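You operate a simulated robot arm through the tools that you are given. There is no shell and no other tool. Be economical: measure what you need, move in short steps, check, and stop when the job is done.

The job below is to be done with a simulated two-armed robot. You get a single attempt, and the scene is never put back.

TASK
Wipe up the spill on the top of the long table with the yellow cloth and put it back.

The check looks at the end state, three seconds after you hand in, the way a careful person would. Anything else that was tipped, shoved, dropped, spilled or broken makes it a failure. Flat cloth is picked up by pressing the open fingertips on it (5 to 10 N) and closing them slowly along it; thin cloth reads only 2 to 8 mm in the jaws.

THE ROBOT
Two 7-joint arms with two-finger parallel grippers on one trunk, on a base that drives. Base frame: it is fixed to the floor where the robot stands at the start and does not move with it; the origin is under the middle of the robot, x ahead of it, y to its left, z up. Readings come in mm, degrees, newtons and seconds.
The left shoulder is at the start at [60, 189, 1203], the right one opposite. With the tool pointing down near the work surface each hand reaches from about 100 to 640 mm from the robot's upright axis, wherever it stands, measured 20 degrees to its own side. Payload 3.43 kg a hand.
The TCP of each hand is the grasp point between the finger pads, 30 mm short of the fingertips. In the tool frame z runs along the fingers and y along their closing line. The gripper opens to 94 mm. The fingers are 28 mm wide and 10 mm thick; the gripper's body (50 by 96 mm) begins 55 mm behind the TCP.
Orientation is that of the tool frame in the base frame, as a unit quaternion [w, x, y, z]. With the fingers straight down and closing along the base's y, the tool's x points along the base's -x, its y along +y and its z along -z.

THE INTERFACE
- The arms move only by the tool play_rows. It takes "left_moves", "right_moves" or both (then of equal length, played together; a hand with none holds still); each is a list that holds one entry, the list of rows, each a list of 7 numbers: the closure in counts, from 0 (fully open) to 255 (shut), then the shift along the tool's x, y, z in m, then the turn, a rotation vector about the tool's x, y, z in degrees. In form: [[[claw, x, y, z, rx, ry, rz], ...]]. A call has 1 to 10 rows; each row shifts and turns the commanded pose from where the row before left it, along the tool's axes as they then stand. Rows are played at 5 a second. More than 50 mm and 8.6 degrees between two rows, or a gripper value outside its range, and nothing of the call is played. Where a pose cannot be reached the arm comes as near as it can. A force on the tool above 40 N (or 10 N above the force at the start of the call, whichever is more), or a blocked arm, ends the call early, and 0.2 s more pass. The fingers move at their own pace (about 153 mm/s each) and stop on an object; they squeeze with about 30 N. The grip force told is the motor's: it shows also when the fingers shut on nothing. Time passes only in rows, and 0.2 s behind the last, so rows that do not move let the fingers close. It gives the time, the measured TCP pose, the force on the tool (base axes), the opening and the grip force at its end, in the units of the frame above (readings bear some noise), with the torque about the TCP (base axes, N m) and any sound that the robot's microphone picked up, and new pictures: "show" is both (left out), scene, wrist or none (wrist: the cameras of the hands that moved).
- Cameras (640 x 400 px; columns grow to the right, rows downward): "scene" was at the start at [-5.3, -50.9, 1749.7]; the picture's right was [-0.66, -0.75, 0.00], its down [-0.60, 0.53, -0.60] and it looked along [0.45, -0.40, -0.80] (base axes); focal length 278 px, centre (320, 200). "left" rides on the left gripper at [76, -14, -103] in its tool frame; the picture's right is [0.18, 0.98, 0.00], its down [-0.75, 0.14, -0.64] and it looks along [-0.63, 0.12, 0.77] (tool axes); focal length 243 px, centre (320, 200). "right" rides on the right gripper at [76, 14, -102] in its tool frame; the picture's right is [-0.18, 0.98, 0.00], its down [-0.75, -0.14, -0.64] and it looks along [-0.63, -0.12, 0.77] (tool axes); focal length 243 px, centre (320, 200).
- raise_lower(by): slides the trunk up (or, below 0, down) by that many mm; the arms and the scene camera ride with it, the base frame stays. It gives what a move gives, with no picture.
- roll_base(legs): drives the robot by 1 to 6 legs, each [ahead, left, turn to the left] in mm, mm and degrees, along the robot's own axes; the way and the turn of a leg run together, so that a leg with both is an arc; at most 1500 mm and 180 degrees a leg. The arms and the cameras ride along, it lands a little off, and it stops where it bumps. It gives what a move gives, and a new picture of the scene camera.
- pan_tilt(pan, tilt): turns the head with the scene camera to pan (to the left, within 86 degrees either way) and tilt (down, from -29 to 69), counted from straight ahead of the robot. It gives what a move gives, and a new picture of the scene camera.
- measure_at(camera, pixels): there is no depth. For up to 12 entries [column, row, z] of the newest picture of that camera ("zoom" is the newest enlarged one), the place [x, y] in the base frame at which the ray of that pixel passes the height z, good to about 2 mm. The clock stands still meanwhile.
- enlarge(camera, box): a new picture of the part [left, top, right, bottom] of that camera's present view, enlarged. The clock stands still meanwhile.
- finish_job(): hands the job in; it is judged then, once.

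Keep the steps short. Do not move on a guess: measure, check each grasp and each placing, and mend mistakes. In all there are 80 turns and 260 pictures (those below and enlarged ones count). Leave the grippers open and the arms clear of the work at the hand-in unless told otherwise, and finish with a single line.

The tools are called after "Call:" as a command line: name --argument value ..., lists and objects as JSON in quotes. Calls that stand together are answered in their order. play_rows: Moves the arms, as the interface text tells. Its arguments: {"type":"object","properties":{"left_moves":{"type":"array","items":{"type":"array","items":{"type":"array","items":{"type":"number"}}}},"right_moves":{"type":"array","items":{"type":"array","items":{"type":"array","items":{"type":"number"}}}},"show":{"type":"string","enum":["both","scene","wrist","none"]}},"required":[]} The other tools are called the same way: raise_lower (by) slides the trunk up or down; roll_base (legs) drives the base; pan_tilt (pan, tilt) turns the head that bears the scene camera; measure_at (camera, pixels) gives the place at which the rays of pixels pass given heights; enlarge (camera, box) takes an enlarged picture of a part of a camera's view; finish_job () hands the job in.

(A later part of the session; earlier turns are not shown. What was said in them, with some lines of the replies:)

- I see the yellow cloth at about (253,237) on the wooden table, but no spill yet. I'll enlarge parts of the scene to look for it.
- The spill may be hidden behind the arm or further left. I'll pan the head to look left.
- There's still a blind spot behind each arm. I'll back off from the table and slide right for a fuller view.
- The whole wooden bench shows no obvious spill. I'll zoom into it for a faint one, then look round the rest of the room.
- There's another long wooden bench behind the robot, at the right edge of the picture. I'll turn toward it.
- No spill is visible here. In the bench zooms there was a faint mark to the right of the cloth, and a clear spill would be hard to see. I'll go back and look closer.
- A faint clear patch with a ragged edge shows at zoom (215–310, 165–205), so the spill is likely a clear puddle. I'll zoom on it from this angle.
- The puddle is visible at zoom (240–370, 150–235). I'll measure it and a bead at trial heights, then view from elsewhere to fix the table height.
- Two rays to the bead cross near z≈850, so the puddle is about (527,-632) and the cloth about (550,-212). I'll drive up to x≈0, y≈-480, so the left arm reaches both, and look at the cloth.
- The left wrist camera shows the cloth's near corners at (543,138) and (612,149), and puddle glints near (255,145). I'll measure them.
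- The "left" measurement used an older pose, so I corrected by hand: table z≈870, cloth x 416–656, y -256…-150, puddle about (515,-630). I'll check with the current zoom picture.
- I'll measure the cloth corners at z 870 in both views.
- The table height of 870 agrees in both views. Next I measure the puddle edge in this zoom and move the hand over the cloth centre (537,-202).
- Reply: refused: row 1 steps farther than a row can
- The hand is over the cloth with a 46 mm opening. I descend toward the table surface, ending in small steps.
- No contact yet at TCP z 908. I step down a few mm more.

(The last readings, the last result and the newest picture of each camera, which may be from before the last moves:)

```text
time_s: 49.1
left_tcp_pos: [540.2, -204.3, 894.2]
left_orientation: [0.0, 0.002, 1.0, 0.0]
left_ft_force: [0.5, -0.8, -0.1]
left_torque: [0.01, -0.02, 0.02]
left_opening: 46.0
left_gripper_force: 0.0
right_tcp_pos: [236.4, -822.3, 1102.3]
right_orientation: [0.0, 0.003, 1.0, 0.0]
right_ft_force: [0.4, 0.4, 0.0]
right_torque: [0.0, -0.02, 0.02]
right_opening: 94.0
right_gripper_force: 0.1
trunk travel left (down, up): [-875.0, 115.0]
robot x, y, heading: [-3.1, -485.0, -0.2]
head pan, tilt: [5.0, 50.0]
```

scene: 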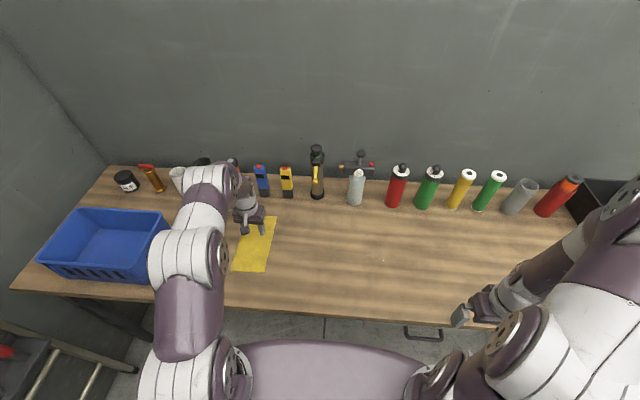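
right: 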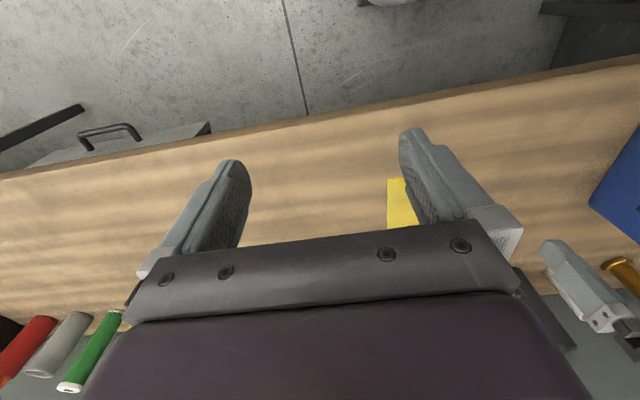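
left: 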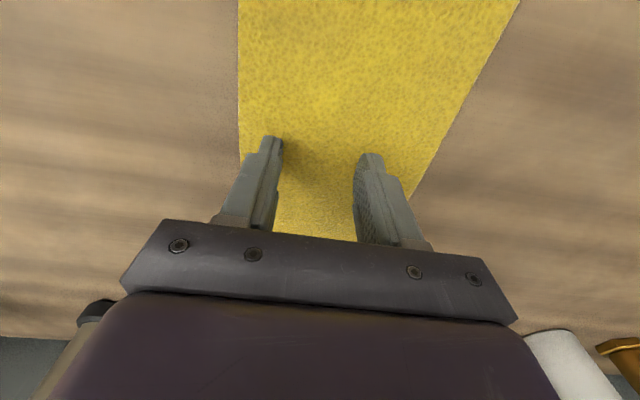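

Still free. I keep stepping down 1.5 mm at a time.

Call:
play_rows --left_moves '[[[130, 0, 0, 0.0015, 0, 0, 0], [130, 0, 0, 0.0015, 0, 0, 0], [130, 0, 0, 0.001, 0, 0, 0], [130, 0, 0, 0, 0, 0, 0]]]' --show "none"

```text
time_s: 50.1
left_tcp_pos: [541.4, -204.8, 891.4]
left_orientation: [0.002, 0.002, 1.0, 0.001]
left_ft_force: [0.4, 1.4, 13.0]
left_torque: [-0.2, 0.01, 0.02]
left_opening: 46.0
left_gripper_force: 0.1
right_tcp_pos: [236.0, -821.4, 1103.3]
right_orientation: [0.0, 0.001, 1.0, 0.0]
right_ft_force: [-0.3, -0.6, 0.0]
right_torque: [-0.02, 0.01, 0.04]
right_opening: 94.1
right_gripper_force: 0.1
trunk travel left (down, up): [-875.0, 115.0]
robot x, y, heading: [-1.5, -481.1, -0.4]
head pan, tilt: [5.0, 50.0]
```

Contact at 13 N. I ease up 0.6 mm to about 8 N and close slowly.

Call:
play_rows --left_moves '[[[130, 0, 0, -0.0006, 0, 0, 0], [145, 0, 0, 0, 0, 0, 0], [160, 0, 0, 0, 0, 0, 0], [175, 0, 0, 0, 0, 0, 0], [190, 0, 0, 0, 0, 0, 0], [205, 0, 0, 0, 0, 0, 0], [220, 0, 0, 0, 0, 0, 0], [235, 0, 0, 0, 0, 0, 0], [255, 0, 0, 0, 0, 0, 0], [255, 0, 0, 0, 0, 0, 0]]]' --show "both"

```text
time_s: 52.3
left_tcp_pos: [539.2, -205.5, 891.7]
left_orientation: [0.001, 0.003, 1.0, 0.0]
left_ft_force: [0.6, 0.9, 17.2]
left_torque: [0.02, 0.06, -0.08]
left_opening: 2.3
left_gripper_force: 30.3
right_tcp_pos: [234.7, -822.2, 1102.7]
right_orientation: [0.001, 0.004, 1.0, 0.0]
right_ft_force: [-0.6, 0.8, -0.1]
right_torque: [0.0, 0.02, 0.01]
right_opening: 93.9
right_gripper_force: 0.2
trunk travel left (down, up): [-875.0, 115.0]
robot x, y, heading: [-4.5, -481.4, -0.4]
head pan, tilt: [5.0, 50.0]
```

scene: 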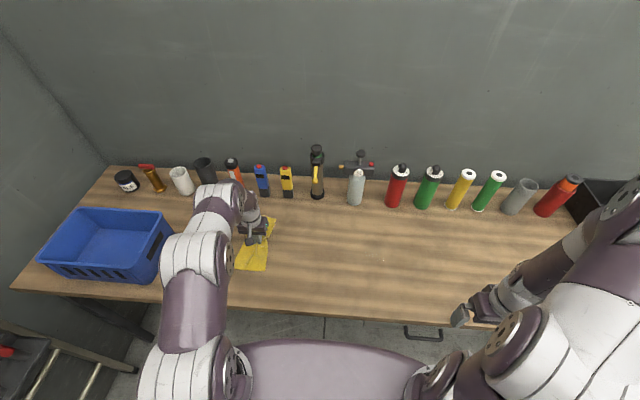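
left: 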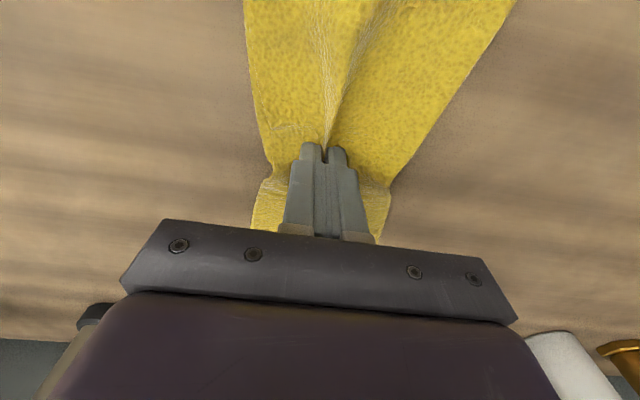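

The fold is held (2.3 mm, 30 N) and the cloth is still flat around it. I raise 2 mm and slide it a short way toward the puddle as a test.

Call:
play_rows --left_moves '[[[255, 0, 0, -0.002, 0, 0, 0], [255, 0, -0.015, 0, 0, 0, 0], [255, 0, -0.02, 0, 0, 0, 0], [255, 0, -0.025, 0, 0, 0, 0], [255, 0, -0.025, 0, 0, 0, 0], [255, 0, 0, 0, 0, 0, 0]]]' --show "both"

```text
time_s: 53.7
left_tcp_pos: [538.7, -291.8, 891.1]
left_orientation: [0.0, 0.003, 1.0, 0.001]
left_ft_force: [0.5, -0.4, 3.4]
left_torque: [-0.01, 0.02, 0.03]
left_opening: 2.2
left_gripper_force: 29.9
right_tcp_pos: [235.4, -821.3, 1103.3]
right_orientation: [0.0, 0.003, 1.0, -0.001]
right_ft_force: [0.8, -0.7, 0.2]
right_torque: [-0.02, -0.03, 0.02]
right_opening: 94.1
right_gripper_force: 0.1
trunk travel left (down, up): [-875.0, 115.0]
robot x, y, heading: [-4.5, -484.2, -0.3]
head pan, tilt: [5.0, 50.0]
```

scene: 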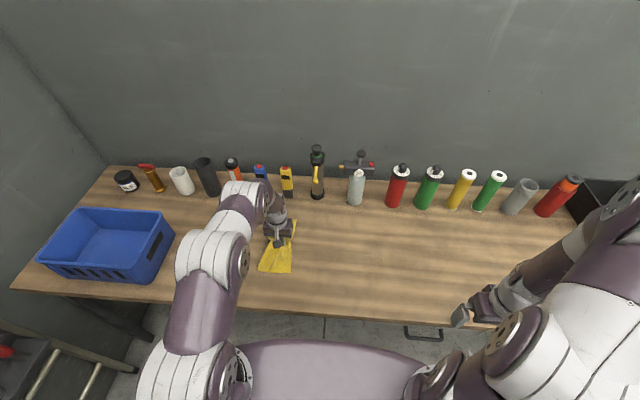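
left: 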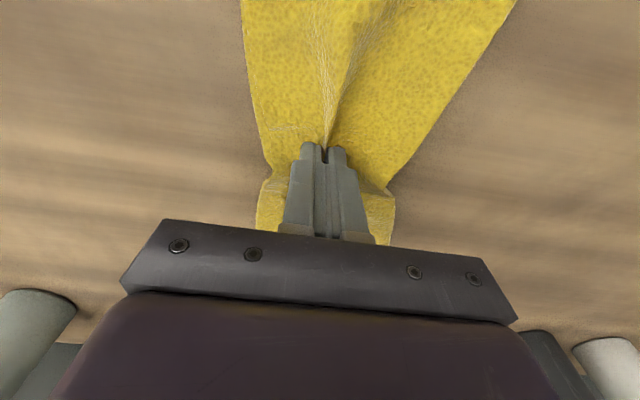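

The cloth slides cleanly and stays flat. I continue toward the puddle.

Call:
play_rows --left_moves '[[[255, 0.002, -0.03, 0, 0, 0, 0], [255, 0.002, -0.03, 0, 0, 0, 0], [255, 0.002, -0.03, 0, 0, 0, 0], [255, 0.002, -0.03, 0, 0, 0, 0], [255, 0.002, -0.03, 0, 0, 0, 0], [255, 0.002, -0.03, 0, 0, 0, 0], [255, 0.002, -0.03, 0, 0, 0, 0], [255, 0.002, -0.03, 0, 0, 0, 0], [255, 0, -0.025, 0, 0, 0, 0], [255, 0, 0, 0, 0, 0, 0]]]' --show "both"

```text
time_s: 55.9
left_tcp_pos: [520.6, -556.4, 892.2]
left_orientation: [-0.001, 0.004, 1.0, 0.001]
left_ft_force: [-1.2, -0.7, 2.7]
left_torque: [0.0, 0.03, -0.01]
left_opening: 2.2
left_gripper_force: 30.2
right_tcp_pos: [234.8, -821.2, 1102.6]
right_orientation: [0.0, 0.001, 1.0, -0.001]
right_ft_force: [-0.4, 0.1, 0.1]
right_torque: [-0.01, 0.01, 0.03]
right_opening: 94.0
right_gripper_force: 0.1
trunk travel left (down, up): [-875.0, 115.0]
robot x, y, heading: [-1.5, -487.5, -0.0]
head pan, tilt: [5.0, 50.0]
```

scene: 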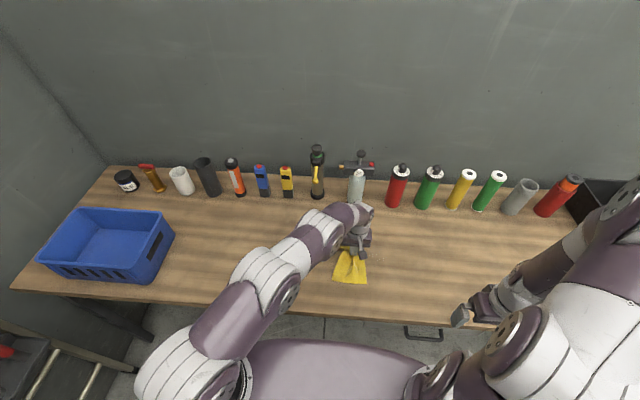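
left: 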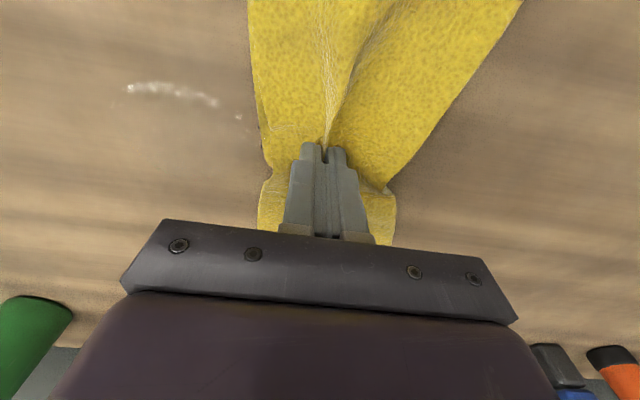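

The puddle is right beside the cloth, with its edge at (130–240, 85–115). I press a bit more and sweep over it to y≈-700 and back.

Call:
play_rows --left_moves '[[[255, 0, -0.02, 0.0006, 0, 0, 0], [255, 0, -0.025, 0, 0, 0, 0], [255, 0, -0.025, 0, 0, 0, 0], [255, 0, -0.025, 0, 0, 0, 0], [255, 0, -0.025, 0, 0, 0, 0], [255, 0, -0.025, 0, 0, 0, 0], [255, 0, 0, 0, 0, 0, 0]]]' --show "both"

```text
time_s: 57.5
left_tcp_pos: [496.4, -640.2, 901.4]
left_orientation: [0.001, 0.004, 1.0, 0.0]
left_ft_force: [0.9, 0.6, -0.1]
left_torque: [0.04, 0.01, -0.04]
left_opening: 2.4
left_gripper_force: 29.8
left hand out of reach, approached as far as the arm can: row 3, 4, 5, 6
right_tcp_pos: [236.8, -821.3, 1103.6]
right_orientation: [0.0, 0.003, 1.0, 0.0]
right_ft_force: [-1.3, 0.0, -0.8]
right_torque: [0.02, -0.02, 0.02]
right_opening: 93.9
right_gripper_force: 0.1
trunk travel left (down, up): [-875.0, 115.0]
robot x, y, heading: [0.9, -486.0, -0.5]
head pan, tilt: [5.0, 50.0]
```

scene: 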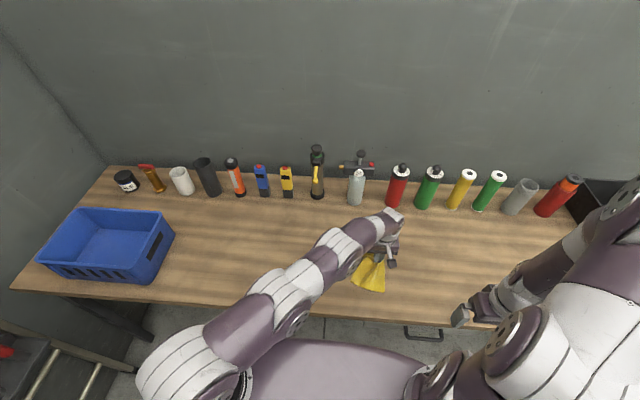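
left: 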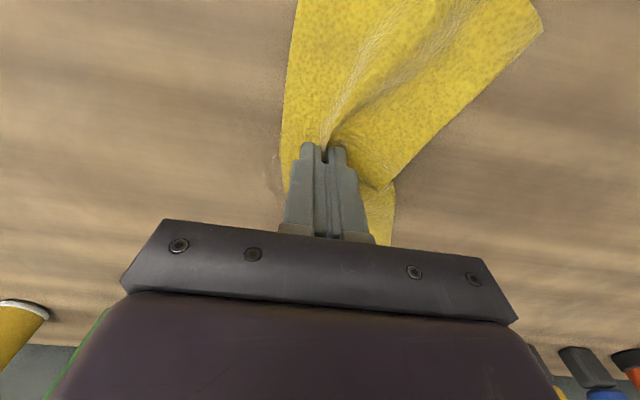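

The arm reached its limit at y≈-640. I bring the hand back into reach and then shift the base right, so the cloth drags over the puddle.

Call:
play_rows --left_moves '[[[255, 0, 0.025, 0, 0, 0, 0], [255, 0, 0.025, 0, 0, 0, 0], [255, 0, 0.025, 0, 0, 0, 0], [255, 0, 0.025, 0, 0, 0, 0], [255, 0, 0, 0, 0, 0, 0]]]' --show "wrist"

```text
time_s: 58.7
left_tcp_pos: [497.4, -539.7, 899.7]
left_orientation: [0.0, 0.003, 1.0, 0.001]
left_ft_force: [0.3, -0.6, 0.9]
left_torque: [-0.02, -0.01, 0.0]
left_opening: 2.2
left_gripper_force: 30.0
right_tcp_pos: [235.9, -822.0, 1102.2]
right_orientation: [0.0, 0.003, 1.0, 0.0]
right_ft_force: [0.8, 0.2, 0.1]
right_torque: [0.0, 0.0, -0.04]
right_opening: 93.9
right_gripper_force: 0.1
trunk travel left (down, up): [-875.0, 115.0]
robot x, y, heading: [-0.7, -486.5, -0.2]
head pan, tilt: [5.0, 50.0]
```

left: 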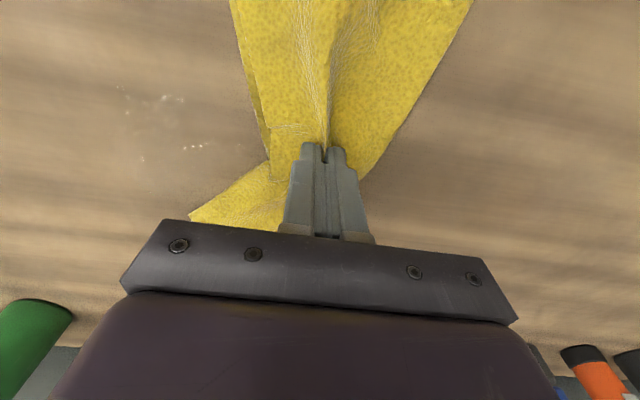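

Part of the puddle is already gone. I lower the cloth back onto the table at x≈520, then drive the base 160 mm right.

Call:
play_rows --left_moves '[[[255, -0.02, 0, 0.004, 0, 0, 0], [255, 0, 0, 0.003, 0, 0, 0], [255, 0, 0, 0, 0, 0, 0]]]' --show "none"

Call:
roll_base --legs '[[0, -160, 0]]'

Call:
enlarge --camera "left" --box '[0, 0, 640, 400]'

```text
time_s: 59.5
left_tcp_pos: [517.9, -540.9, 893.0]
left_orientation: [0.0, 0.002, 1.0, 0.0]
left_ft_force: [-0.5, 0.4, 3.2]
left_torque: [-0.07, -0.01, 0.02]
left_opening: 2.2
left_gripper_force: 29.9
right_tcp_pos: [236.8, -821.7, 1103.7]
right_orientation: [-0.001, 0.003, 1.0, 0.0]
right_ft_force: [0.5, 0.7, 0.1]
right_torque: [0.0, -0.02, 0.01]
right_opening: 94.2
right_gripper_force: 0.2
trunk travel left (down, up): [-875.0, 115.0]
robot x, y, heading: [-0.1, -479.8, -0.2]
head pan, tilt: [5.0, 50.0]
```

```text
time_s: 60.9
left_tcp_pos: [516.5, -693.7, 892.9]
left_orientation: [0.0, 0.004, 1.0, -0.001]
left_ft_force: [0.3, 0.7, 2.0]
left_torque: [0.02, 0.05, 0.0]
left_opening: 2.3
left_gripper_force: 29.8
right_tcp_pos: [234.9, -976.1, 1102.4]
right_orientation: [0.0, 0.003, 1.0, -0.001]
right_ft_force: [0.4, 0.6, -0.1]
right_torque: [-0.04, 0.0, 0.03]
right_opening: 94.1
right_gripper_force: 0.1
trunk travel left (down, up): [-875.0, 115.0]
robot x, y, heading: [-4.9, -643.3, -0.3]
head pan, tilt: [5.0, 50.0]
```

scene: 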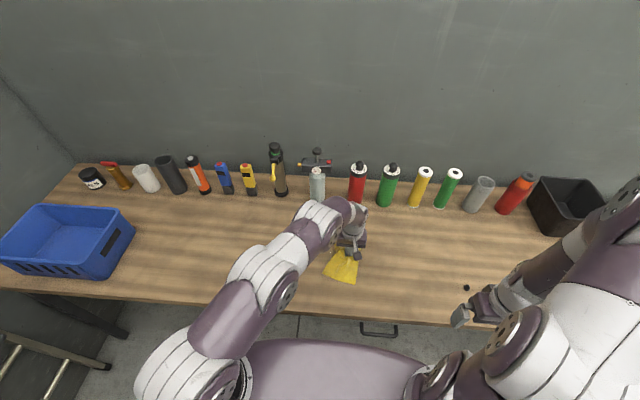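

```text
1.00 times, centred on (320, 200) of left (not enlarged: the box is as wide or as high as the picture)
```

zoom: 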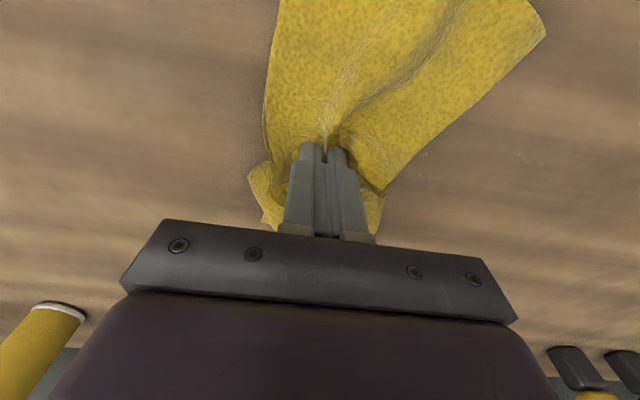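

Faint remains show at (425,152) and (535,168) to the right of the cloth. I measure and then stroke back over them.

Call:
measure_at --camera "zoom" --pixels '[[425, 152, 862], [470, 165, 862], [537, 170, 862]]'

Call:
enlarge --camera "left" --box '[360, 90, 600, 240]'

Call:
play_rows --left_moves '[[[255, 0, 0.025, 0.0006, 0, 0, 0], [255, 0, 0.025, 0, 0, 0, 0], [255, 0, 0.025, 0, 0, 0, 0], [255, 0, 0.025, 0, 0, 0, 0], [255, 0, 0.025, 0, 0, 0, 0], [255, 0, 0.025, 0, 0, 0, 0], [255, 0, 0, 0, 0, 0, 0]]]' --show "wrist"

```text
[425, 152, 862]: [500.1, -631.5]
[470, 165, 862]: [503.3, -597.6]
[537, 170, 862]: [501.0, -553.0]
```

```text
2.67 times, centred on (480, 165) of left
```

zoom: 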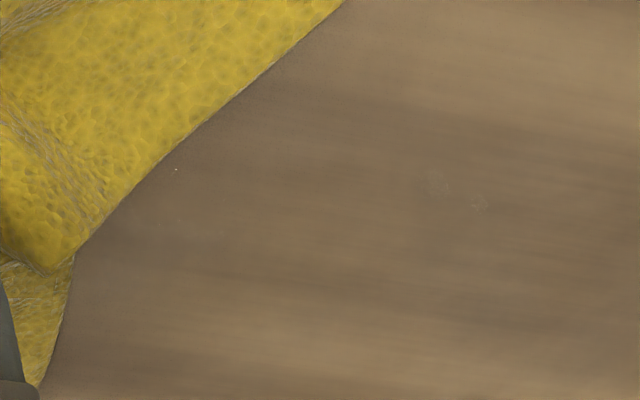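

```text
time_s: 62.5
left_tcp_pos: [516.8, -545.0, 891.5]
left_orientation: [0.0, 0.002, 1.0, 0.001]
left_ft_force: [0.2, -1.1, 5.6]
left_torque: [-0.06, -0.03, 0.01]
left_opening: 2.1
left_gripper_force: 29.6
right_tcp_pos: [234.7, -977.9, 1103.1]
right_orientation: [0.0, 0.002, 1.0, -0.001]
right_ft_force: [-0.8, 0.3, -0.8]
right_torque: [0.0, -0.03, -0.02]
right_opening: 93.8
right_gripper_force: 0.0
trunk travel left (down, up): [-875.0, 115.0]
robot x, y, heading: [-5.9, -640.0, -0.3]
head pan, tilt: [5.0, 50.0]
```

left: 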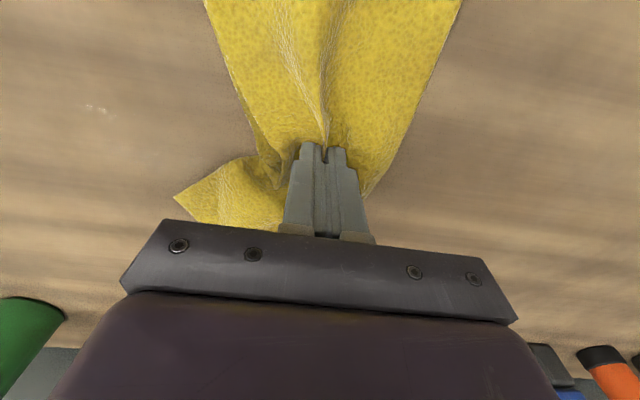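

A small residue glints at (98,108). I measure it.

Call:
measure_at --camera "left" --pixels '[[88, 106, 862], [110, 112, 862], [130, 130, 862]]'

Call:
enlarge --camera "left" --box '[40, 60, 280, 210]'

```text
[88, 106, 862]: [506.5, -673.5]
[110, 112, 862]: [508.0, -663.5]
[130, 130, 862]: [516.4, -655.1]
```

```text
2.67 times, centred on (160, 135) of left
```

zoom: 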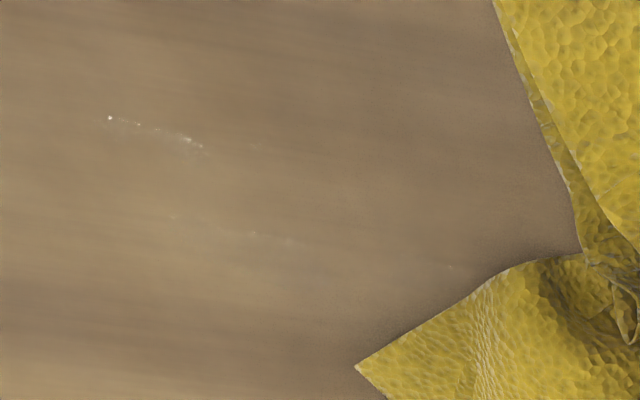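

Some film remains around x 506–540, y -675…-600. I move the hand further back so the flat front part of the cloth covers it, and stroke again.

Call:
play_rows --left_moves '[[[255, -0.025, 0, 0, 0, 0, 0], [255, -0.022, -0.01, 0, 0, 0, 0], [255, 0, -0.025, 0, 0, 0, 0], [255, 0, -0.025, 0, 0, 0, 0], [255, 0, -0.025, 0, 0, 0, 0], [255, 0, -0.025, 0, 0, 0, 0], [255, 0, -0.025, 0, 0, 0, 0], [255, 0, -0.025, 0, 0, 0, 0], [255, 0, 0, 0, 0, 0, 0]]]' --show "wrist"

Call:
play_rows --left_moves '[[[255, 0.015, 0.02, 0, 0, 0, 0], [255, 0, 0.025, 0, 0, 0, 0], [255, 0, 0.025, 0, 0, 0, 0], [255, 0, 0.025, 0, 0, 0, 0], [255, 0, 0.025, 0, 0, 0, 0], [255, 0, 0.025, 0, 0, 0, 0], [255, 0, 0.02, 0, 0, 0, 0], [255, 0, 0, 0, 0, 0, 0]]]' --show "wrist"

```text
time_s: 64.5
left_tcp_pos: [555.0, -692.9, 894.3]
left_orientation: [-0.002, 0.003, 1.0, 0.0]
left_ft_force: [0.5, 0.2, 0.3]
left_torque: [-0.01, -0.02, 0.03]
left_opening: 2.2
left_gripper_force: 30.0
left hand out of reach, approached as far as the arm can: row 8
right_tcp_pos: [236.2, -976.9, 1102.8]
right_orientation: [0.0, 0.003, 1.0, 0.0]
right_ft_force: [-0.1, 0.6, 0.5]
right_torque: [0.01, 0.02, 0.0]
right_opening: 93.9
right_gripper_force: 0.0
trunk travel left (down, up): [-875.0, 115.0]
robot x, y, heading: [-1.4, -640.5, -0.3]
head pan, tilt: [5.0, 50.0]
```

left: 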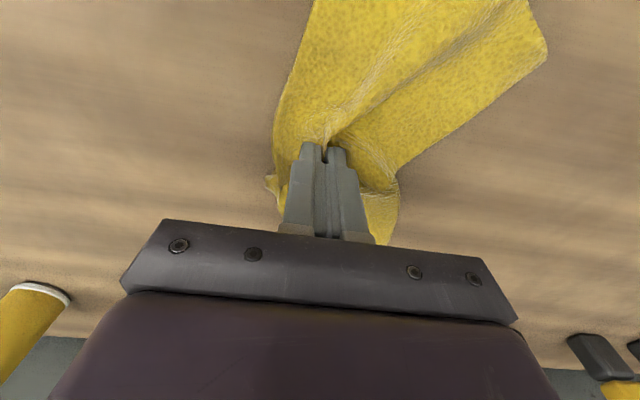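

```text
time_s: 66.3
left_tcp_pos: [541.1, -527.4, 895.4]
left_orientation: [0.0, 0.003, 1.0, 0.001]
left_ft_force: [0.2, 0.1, 0.7]
left_torque: [-0.04, -0.04, 0.0]
left_opening: 2.4
left_gripper_force: 30.4
right_tcp_pos: [235.5, -977.1, 1102.1]
right_orientation: [0.0, 0.002, 1.0, 0.0]
right_ft_force: [-0.4, -0.5, -0.4]
right_torque: [0.0, 0.0, -0.02]
right_opening: 94.0
right_gripper_force: 0.0
trunk travel left (down, up): [-875.0, 115.0]
robot x, y, heading: [-2.5, -641.8, -0.6]
head pan, tilt: [5.0, 50.0]
```

left: 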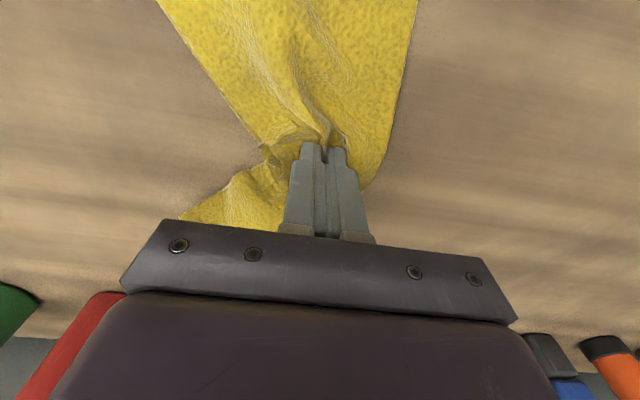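

Looks cleaner. I zoom in on the puddle region in both cameras.

Call:
enlarge --camera "left" --box '[0, 50, 260, 215]'

Call:
enlarge --camera "scene" --box '[290, 200, 410, 275]'

```text
2.42 times, centred on (130, 132) of left
```

zoom: 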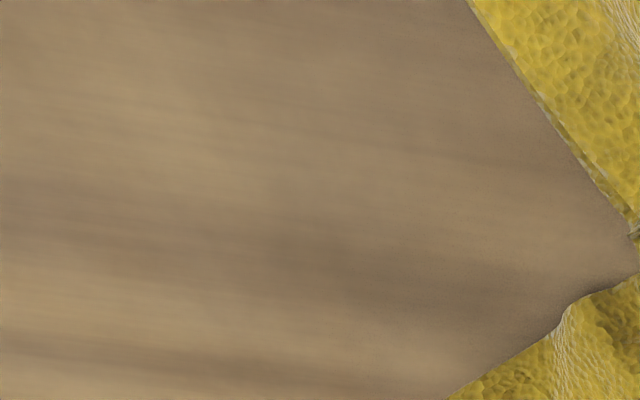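

```text
5.33 times, centred on (350, 238) of scene
```

zoom: 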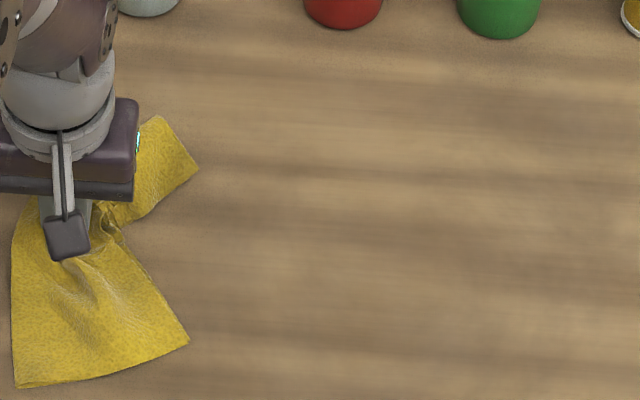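

It looks clean. For certainty, one more pressed stroke out and back, at x≈525.

Call:
play_rows --left_moves '[[[255, 0.008, -0.02, 0.003, 0, 0, 0], [255, 0.008, -0.025, 0.0005, 0, 0, 0], [255, 0, -0.025, 0, 0, 0, 0], [255, 0, -0.025, 0, 0, 0, 0], [255, 0, -0.025, 0, 0, 0, 0], [255, 0, -0.025, 0, 0, 0, 0], [255, 0, -0.02, 0, 0, 0, 0], [255, 0, 0, 0, 0, 0, 0]]]' --show "wrist"

Call:
play_rows --left_moves '[[[255, -0.01, 0.02, 0, 0, 0, 0], [255, 0, 0.025, 0, 0, 0, 0], [255, 0, 0.025, 0, 0, 0, 0], [255, 0, 0.025, 0, 0, 0, 0], [255, 0, 0.025, 0, 0, 0, 0], [255, 0, 0.025, 0, 0, 0, 0], [255, 0, 0.025, 0, 0, 0, 0], [255, 0, 0, 0, 0, 0, 0]]]' --show "wrist"

Call:
enlarge --camera "scene" --box '[290, 200, 410, 275]'

Call:
enlarge --camera "left" --box '[0, 30, 260, 195]'

```text
time_s: 68.1
left_tcp_pos: [521.8, -692.9, 891.3]
left_orientation: [0.0, 0.001, 1.0, 0.001]
left_ft_force: [-0.4, 3.9, 11.0]
left_torque: [0.03, 0.0, -0.03]
left_opening: 2.5
left_gripper_force: 29.8
right_tcp_pos: [234.9, -977.3, 1103.6]
right_orientation: [0.0, 0.003, 1.0, 0.0]
right_ft_force: [-0.3, -0.3, -0.3]
right_torque: [-0.01, 0.03, 0.03]
right_opening: 94.2
right_gripper_force: 0.1
trunk travel left (down, up): [-875.0, 115.0]
robot x, y, heading: [0.2, -638.6, -0.2]
head pan, tilt: [5.0, 50.0]
```

left: 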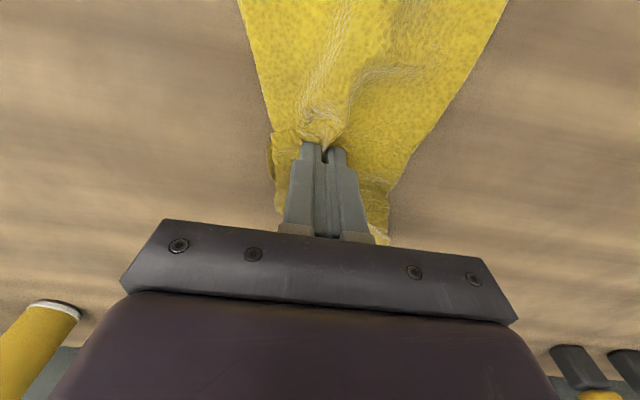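

```text
time_s: 69.9
left_tcp_pos: [534.5, -522.1, 892.1]
left_orientation: [0.0, 0.003, 1.0, 0.001]
left_ft_force: [0.5, -2.3, 10.3]
left_torque: [-0.08, -0.02, -0.01]
left_opening: 2.4
left_gripper_force: 30.3
right_tcp_pos: [236.3, -978.7, 1101.6]
right_orientation: [0.0, 0.002, 1.0, 0.0]
right_ft_force: [0.3, -0.4, -0.2]
right_torque: [0.02, 0.0, -0.01]
right_opening: 93.8
right_gripper_force: 0.1
trunk travel left (down, up): [-875.0, 115.0]
robot x, y, heading: [-2.7, -638.3, -0.4]
head pan, tilt: [5.0, 50.0]
```

left: 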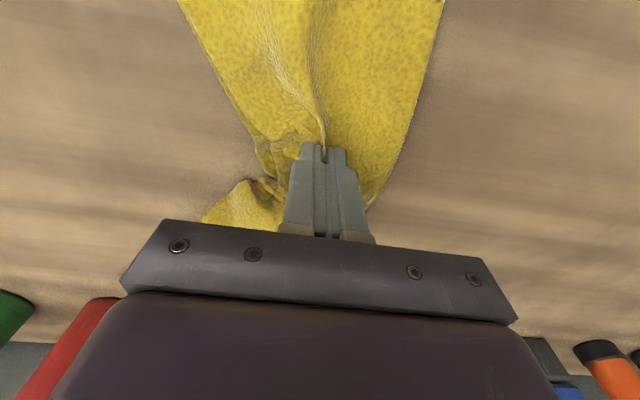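

```text
5.33 times, centred on (350, 238) of scene
```

zoom: 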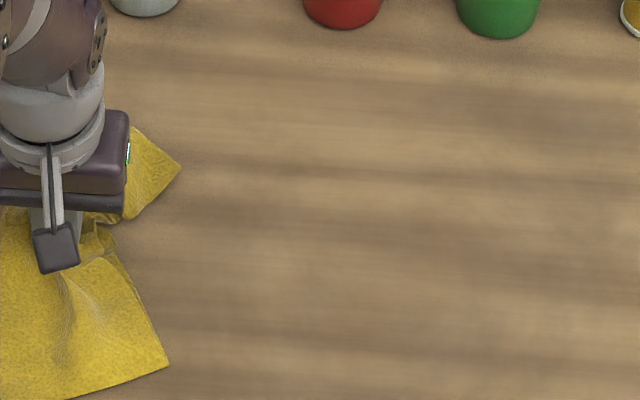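

```text
2.42 times, centred on (130, 112) of left
```

zoom: 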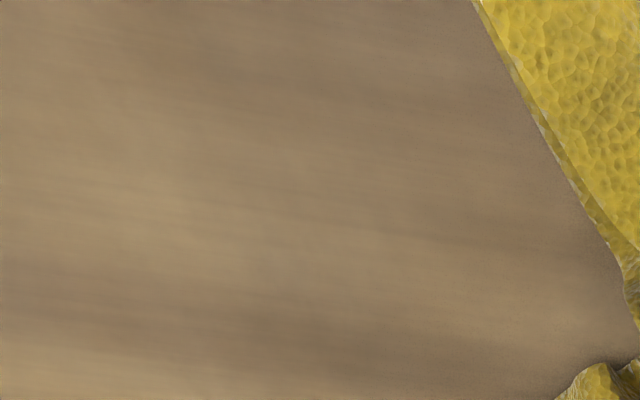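

The table is clean in both views. Now I take the cloth back: ease up 1.5 mm and drive the base 160 mm left.

Call:
play_rows --left_moves '[[[255, 0, 0, -0.0015, 0, 0, 0], [255, 0, 0, 0, 0, 0, 0]]]' --show "none"

Call:
roll_base --legs '[[0, 160, 0]]'

Call:
play_rows --left_moves '[[[255, 0, 0.02, 0, 0, 0, 0], [255, 0, 0.025, 0, 0, 0, 0], [255, 0, 0.025, 0, 0, 0, 0], [255, 0, 0.025, 0, 0, 0, 0], [255, 0, 0.025, 0, 0, 0, 0], [255, 0, 0.02, 0, 0, 0, 0], [255, 0, 0, 0, 0, 0, 0]]]' --show "both"

```text
time_s: 70.5
left_tcp_pos: [533.4, -523.3, 892.2]
left_orientation: [-0.001, 0.003, 1.0, 0.001]
left_ft_force: [-0.3, 0.0, 0.6]
left_torque: [-0.04, 0.02, 0.0]
left_opening: 2.0
left_gripper_force: 30.0
right_tcp_pos: [235.9, -978.2, 1102.0]
right_orientation: [-0.001, 0.003, 1.0, 0.0]
right_ft_force: [0.2, 0.2, -0.2]
right_torque: [-0.03, 0.04, -0.03]
right_opening: 94.0
right_gripper_force: 0.1
trunk travel left (down, up): [-875.0, 115.0]
robot x, y, heading: [1.2, -640.5, -0.3]
head pan, tilt: [5.0, 50.0]
```

```text
time_s: 71.9
left_tcp_pos: [536.8, -368.3, 893.0]
left_orientation: [-0.001, 0.005, 1.0, 0.001]
left_ft_force: [-0.1, 0.5, 0.1]
left_torque: [-0.01, -0.05, 0.02]
left_opening: 2.4
left_gripper_force: 30.2
right_tcp_pos: [236.0, -821.0, 1102.3]
right_orientation: [0.0, 0.004, 1.0, 0.002]
right_ft_force: [0.5, 0.5, 1.0]
right_torque: [0.0, 0.01, -0.02]
right_opening: 94.0
right_gripper_force: 0.1
trunk travel left (down, up): [-875.0, 115.0]
robot x, y, heading: [0.9, -482.8, -0.4]
head pan, tilt: [5.0, 50.0]
```

scene: 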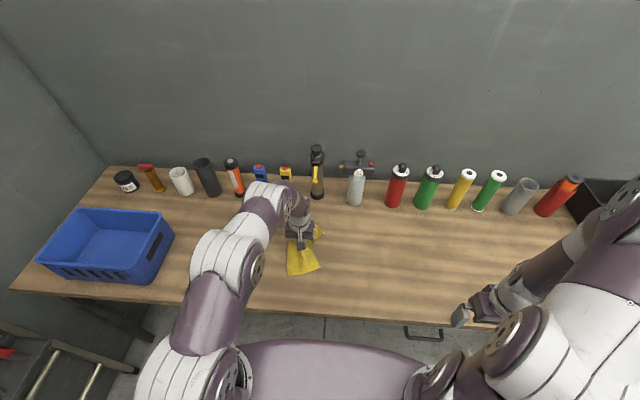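

```text
time_s: 73.5
left_tcp_pos: [537.2, -226.0, 891.3]
left_orientation: [0.0, 0.003, 1.0, 0.001]
left_ft_force: [0.2, 0.7, 2.0]
left_torque: [0.02, 0.02, 0.0]
left_opening: 2.1
left_gripper_force: 29.6
right_tcp_pos: [235.7, -821.4, 1102.3]
right_orientation: [-0.001, 0.004, 1.0, 0.0]
right_ft_force: [0.3, -0.6, -0.2]
right_torque: [0.01, -0.01, 0.0]
right_opening: 93.8
right_gripper_force: 0.1
trunk travel left (down, up): [-875.0, 115.0]
robot x, y, heading: [1.8, -481.7, -0.4]
head pan, tilt: [5.0, 50.0]
```

scene: 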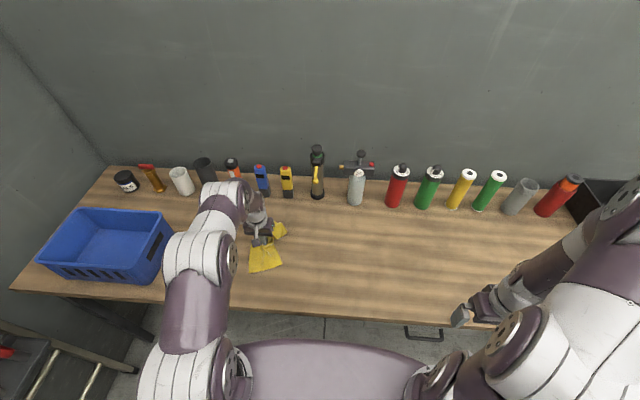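
left: 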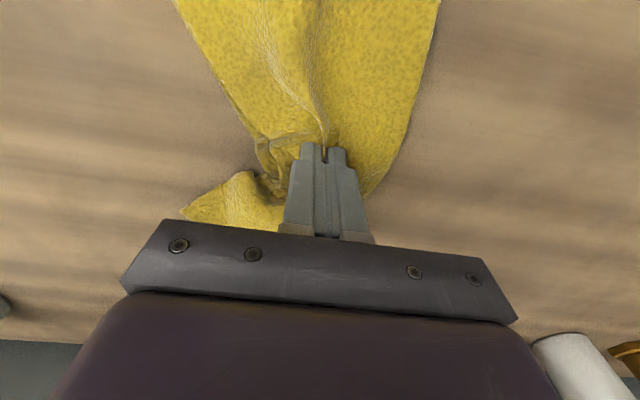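

The rear flap trails to the right. I overshoot left and come back to -203 so it swings straight.

Call:
play_rows --left_moves '[[[255, 0, 0.025, 0, 0, 0, 0], [255, 0, 0.025, 0, 0, 0, 0], [255, 0, 0.025, 0, 0, 0, 0], [255, 0, 0.02, 0, 0, 0, 0], [255, 0, -0.02, 0, 0, 0, 0], [255, 0, -0.025, 0, 0, 0, 0], [255, 0, -0.025, 0, 0, 0, 0], [255, 0, 0, 0, 0, 0, 0]]]' --show "wrist"

```text
time_s: 75.3
left_tcp_pos: [538.0, -200.0, 894.8]
left_orientation: [0.0, 0.004, 1.0, -0.001]
left_ft_force: [0.0, 0.8, 0.8]
left_torque: [0.01, -0.01, 0.0]
left_opening: 2.4
left_gripper_force: 29.9
right_tcp_pos: [235.6, -820.2, 1102.2]
right_orientation: [-0.001, 0.003, 1.0, 0.0]
right_ft_force: [-0.7, 0.0, -0.1]
right_torque: [0.02, 0.0, 0.0]
right_opening: 93.8
right_gripper_force: 0.1
trunk travel left (down, up): [-875.0, 115.0]
robot x, y, heading: [1.4, -482.7, -0.5]
head pan, tilt: [5.0, 50.0]
```

left: 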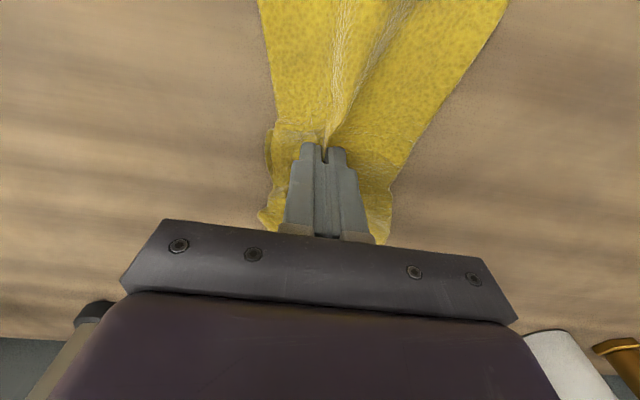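

It's straight again and in place. I press down and open slowly to spread the fold.

Call:
play_rows --left_moves '[[[255, 0, 0, 0.003, 0, 0, 0], [235, 0, 0, 0, 0, 0, 0], [220, 0, 0, 0, 0, 0, 0], [205, 0, 0, 0, 0, 0, 0], [190, 0, 0, 0, 0, 0, 0], [175, 0, 0, 0, 0, 0, 0], [160, 0, 0, 0, 0, 0, 0], [145, 0, 0, 0, 0, 0, 0], [130, 0, 0, 0, 0, 0, 0], [120, 0, 0, 0, 0, 0, 0]]]' --show "wrist"

```text
time_s: 77.5
left_tcp_pos: [537.5, -200.7, 891.2]
left_orientation: [0.0, 0.003, 1.0, 0.0]
left_ft_force: [0.6, 3.4, 7.6]
left_torque: [-0.05, -0.02, 0.02]
left_opening: 47.0
left_gripper_force: 0.2
right_tcp_pos: [234.6, -820.3, 1102.9]
right_orientation: [0.0, 0.003, 1.0, 0.0]
right_ft_force: [1.0, -0.1, 0.6]
right_torque: [0.0, -0.01, 0.01]
right_opening: 94.2
right_gripper_force: 0.1
trunk travel left (down, up): [-875.0, 115.0]
robot x, y, heading: [0.7, -479.1, -0.3]
head pan, tilt: [5.0, 50.0]
```

left: 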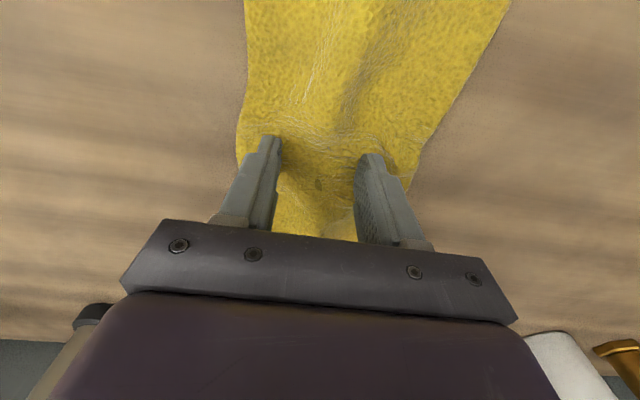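

The cloth spread out nicely. I lift slowly and swing the hand clear, then inspect.

Call:
play_rows --left_moves '[[[120, 0, 0, -0.01, 0, 0, 0], [120, 0, 0, -0.03, 0, 0, 0], [120, 0, 0, -0.045, 0, 0, 0], [100, 0, 0, -0.045, 0, 0, 0], [60, 0, 0, -0.045, 0, 0, 0], [0, 0.03, -0.03, 0, 0, 0, 0], [0, 0.03, -0.038, 0, 0, 0, 0], [0, 0.03, -0.038, 0, 0, 0, 0], [0, 0.01, -0.045, 0, 0, 0, 0], [0, 0, -0.045, 0, 0, 0, 0]]]' --show "both"

```text
time_s: 79.7
left_tcp_pos: [437.3, -398.9, 1064.2]
left_orientation: [-0.001, 0.004, 1.0, 0.001]
left_ft_force: [0.1, 0.7, -0.3]
left_torque: [0.0, -0.01, 0.02]
left_opening: 94.0
left_gripper_force: 0.1
right_tcp_pos: [236.6, -820.6, 1100.5]
right_orientation: [0.0, 0.003, 1.0, 0.001]
right_ft_force: [-0.1, -0.2, 0.0]
right_torque: [0.0, -0.03, 0.06]
right_opening: 93.8
right_gripper_force: 0.1
trunk travel left (down, up): [-875.0, 115.0]
robot x, y, heading: [0.1, -481.4, -0.6]
head pan, tilt: [5.0, 50.0]
```

scene: 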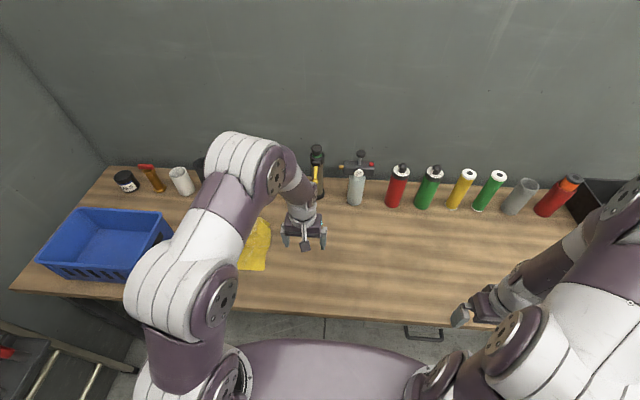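
left: 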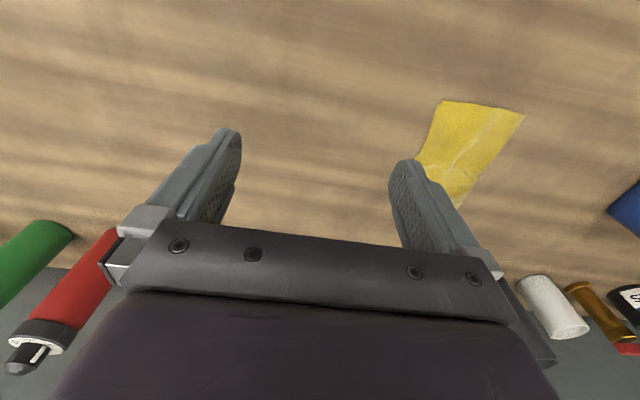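

I back the base off to see the cloth and the wiped area unobstructed.

Call:
roll_base --legs '[[-300, 0, 0]]'

Call:
pan_tilt --pan 5 --tilt 42

Call:
enlarge --camera "scene" --box '[210, 160, 370, 260]'

```text
time_s: 81.7
left_tcp_pos: [137.4, -393.9, 1064.4]
left_orientation: [-0.002, 0.001, 1.0, -0.001]
left_ft_force: [0.7, 1.0, 0.1]
left_torque: [-0.02, 0.02, -0.01]
left_opening: 93.7
left_gripper_force: 0.1
right_tcp_pos: [-62.1, -817.0, 1102.9]
right_orientation: [0.0, 0.0, 1.0, 0.001]
right_ft_force: [-0.3, -0.4, -0.2]
right_torque: [0.0, 0.03, -0.02]
right_opening: 94.4
right_gripper_force: 0.1
trunk travel left (down, up): [-875.0, 115.0]
robot x, y, heading: [-300.9, -485.2, -0.3]
head pan, tilt: [5.0, 50.0]
```

scene: 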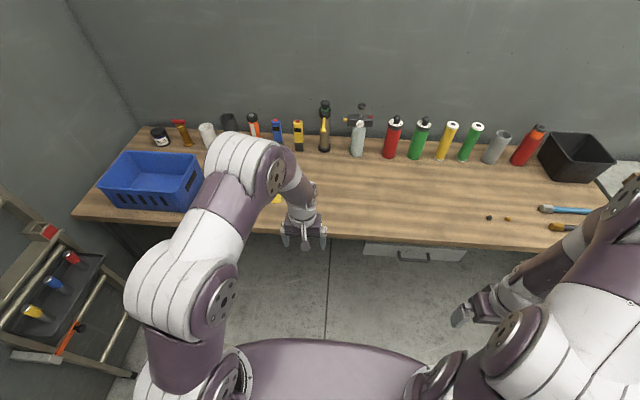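

```text
time_s: 82.4
left_tcp_pos: [135.8, -393.9, 1064.3]
left_orientation: [0.0, 0.001, 1.0, 0.001]
left_ft_force: [-0.4, 0.4, 0.2]
left_torque: [-0.03, -0.01, -0.02]
left_opening: 94.2
left_gripper_force: 0.1
right_tcp_pos: [-63.9, -817.5, 1103.4]
right_orientation: [0.0, 0.001, 1.0, 0.001]
right_ft_force: [-0.6, 0.0, 0.5]
right_torque: [-0.03, -0.02, -0.01]
right_opening: 93.8
right_gripper_force: 0.1
trunk travel left (down, up): [-875.0, 115.0]
robot x, y, heading: [-304.8, -479.5, 0.3]
head pan, tilt: [5.0, 42.0]
```

scene: 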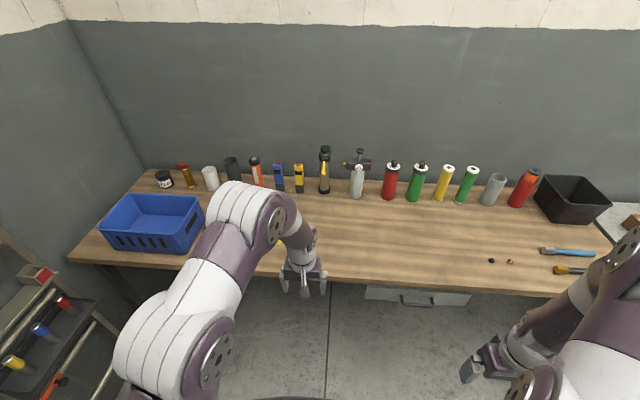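

```text
4.00 times, centred on (290, 210) of scene
```

zoom: 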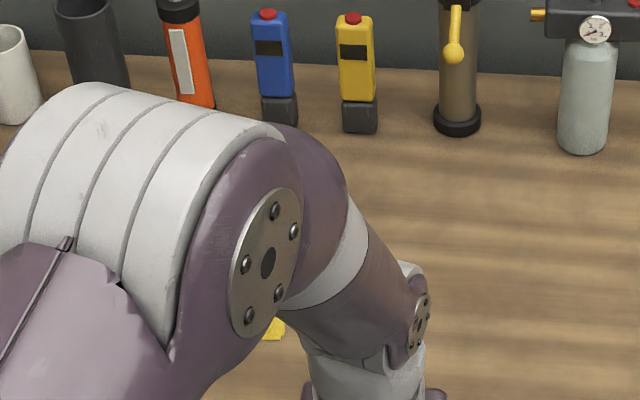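

Call:
roll_base --legs '[[0, 450, 0]]'

Call:
pan_tilt --pan -25 --tilt 42

Call:
enlarge --camera "scene" --box '[200, 160, 320, 280]'

Call:
enlarge --camera "scene" --box '[290, 160, 410, 235]'

```text
time_s: 85.1
left_tcp_pos: [134.2, 56.3, 1063.2]
left_orientation: [-0.001, -0.002, 1.0, 0.001]
left_ft_force: [0.2, 0.1, 0.3]
left_torque: [0.02, 0.01, -0.03]
left_opening: 94.0
left_gripper_force: 0.1
right_tcp_pos: [-61.4, -370.0, 1102.0]
right_orientation: [0.0, -0.003, 1.0, 0.0]
right_ft_force: [0.7, 0.2, 0.7]
right_torque: [-0.01, -0.01, 0.04]
right_opening: 94.1
right_gripper_force: 0.1
trunk travel left (down, up): [-875.0, 115.0]
robot x, y, heading: [-305.0, -27.0, 0.4]
head pan, tilt: [5.0, 42.0]
```

scene: 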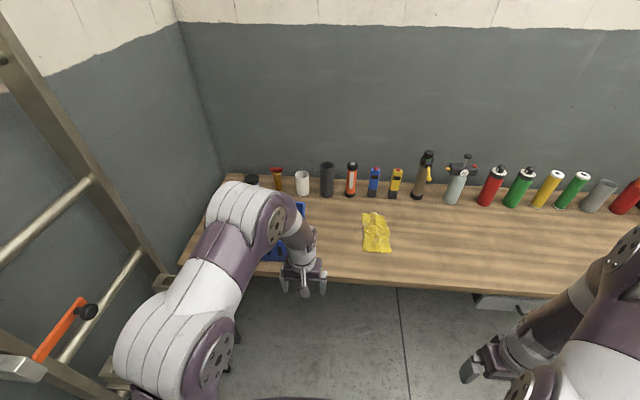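

```text
time_s: 86.1
left_tcp_pos: [133.6, 56.0, 1065.1]
left_orientation: [0.0, -0.002, 1.0, 0.0]
left_ft_force: [0.5, 0.1, 0.0]
left_torque: [-0.03, 0.05, -0.01]
left_opening: 94.2
left_gripper_force: 0.0
right_tcp_pos: [-61.5, -369.0, 1102.6]
right_orientation: [0.0, -0.002, 1.0, 0.0]
right_ft_force: [0.4, -0.7, 0.1]
right_torque: [0.0, 0.03, 0.0]
right_opening: 93.8
right_gripper_force: 0.0
trunk travel left (down, up): [-875.0, 115.0]
robot x, y, heading: [-301.6, -32.8, 0.1]
head pan, tilt: [-25.0, 42.0]
```

scene: 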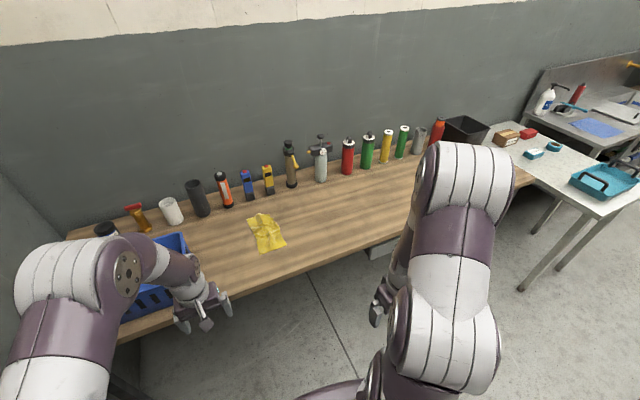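

```text
3.33 times, centred on (260, 220) of scene
```

zoom: 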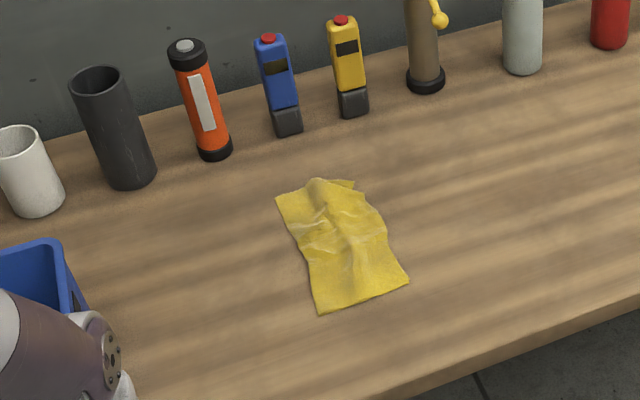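

```text
5.33 times, centred on (350, 198) of scene
```

zoom: 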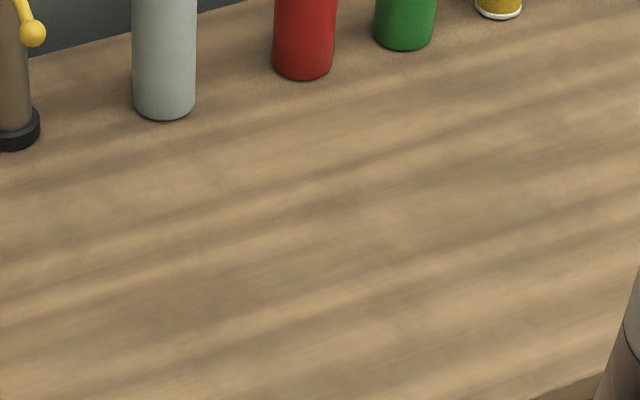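

The puddle is gone, and the cloth is back but a bit rumpled at its rear. I check its extent against the original (x 420–655, y -256…-148).

Call:
measure_at --camera "zoom" --pixels '[[320, 200, 862]]'

Call:
measure_at --camera "scene" --pixels '[[259, 254, 862], [287, 244, 862], [248, 219, 862], [271, 214, 862], [278, 225, 862]]'

```text
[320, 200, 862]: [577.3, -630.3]
```

```text
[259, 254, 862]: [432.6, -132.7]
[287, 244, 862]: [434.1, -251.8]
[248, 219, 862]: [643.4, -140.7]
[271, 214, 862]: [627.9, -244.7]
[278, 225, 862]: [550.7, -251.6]
```

The cloth covers x 433–643, y -252…-133, about its original place. The puddle spot is clean, nothing else has moved, the grippers are open and the arms are clear. Handing in.

Call:
finish_job

```text
The job is handed in.
```

I wiped up the spill on the long table and put the yellow cloth back within about 20 mm of where it was, slightly rumpled at its rear edge; nothing else was disturbed.
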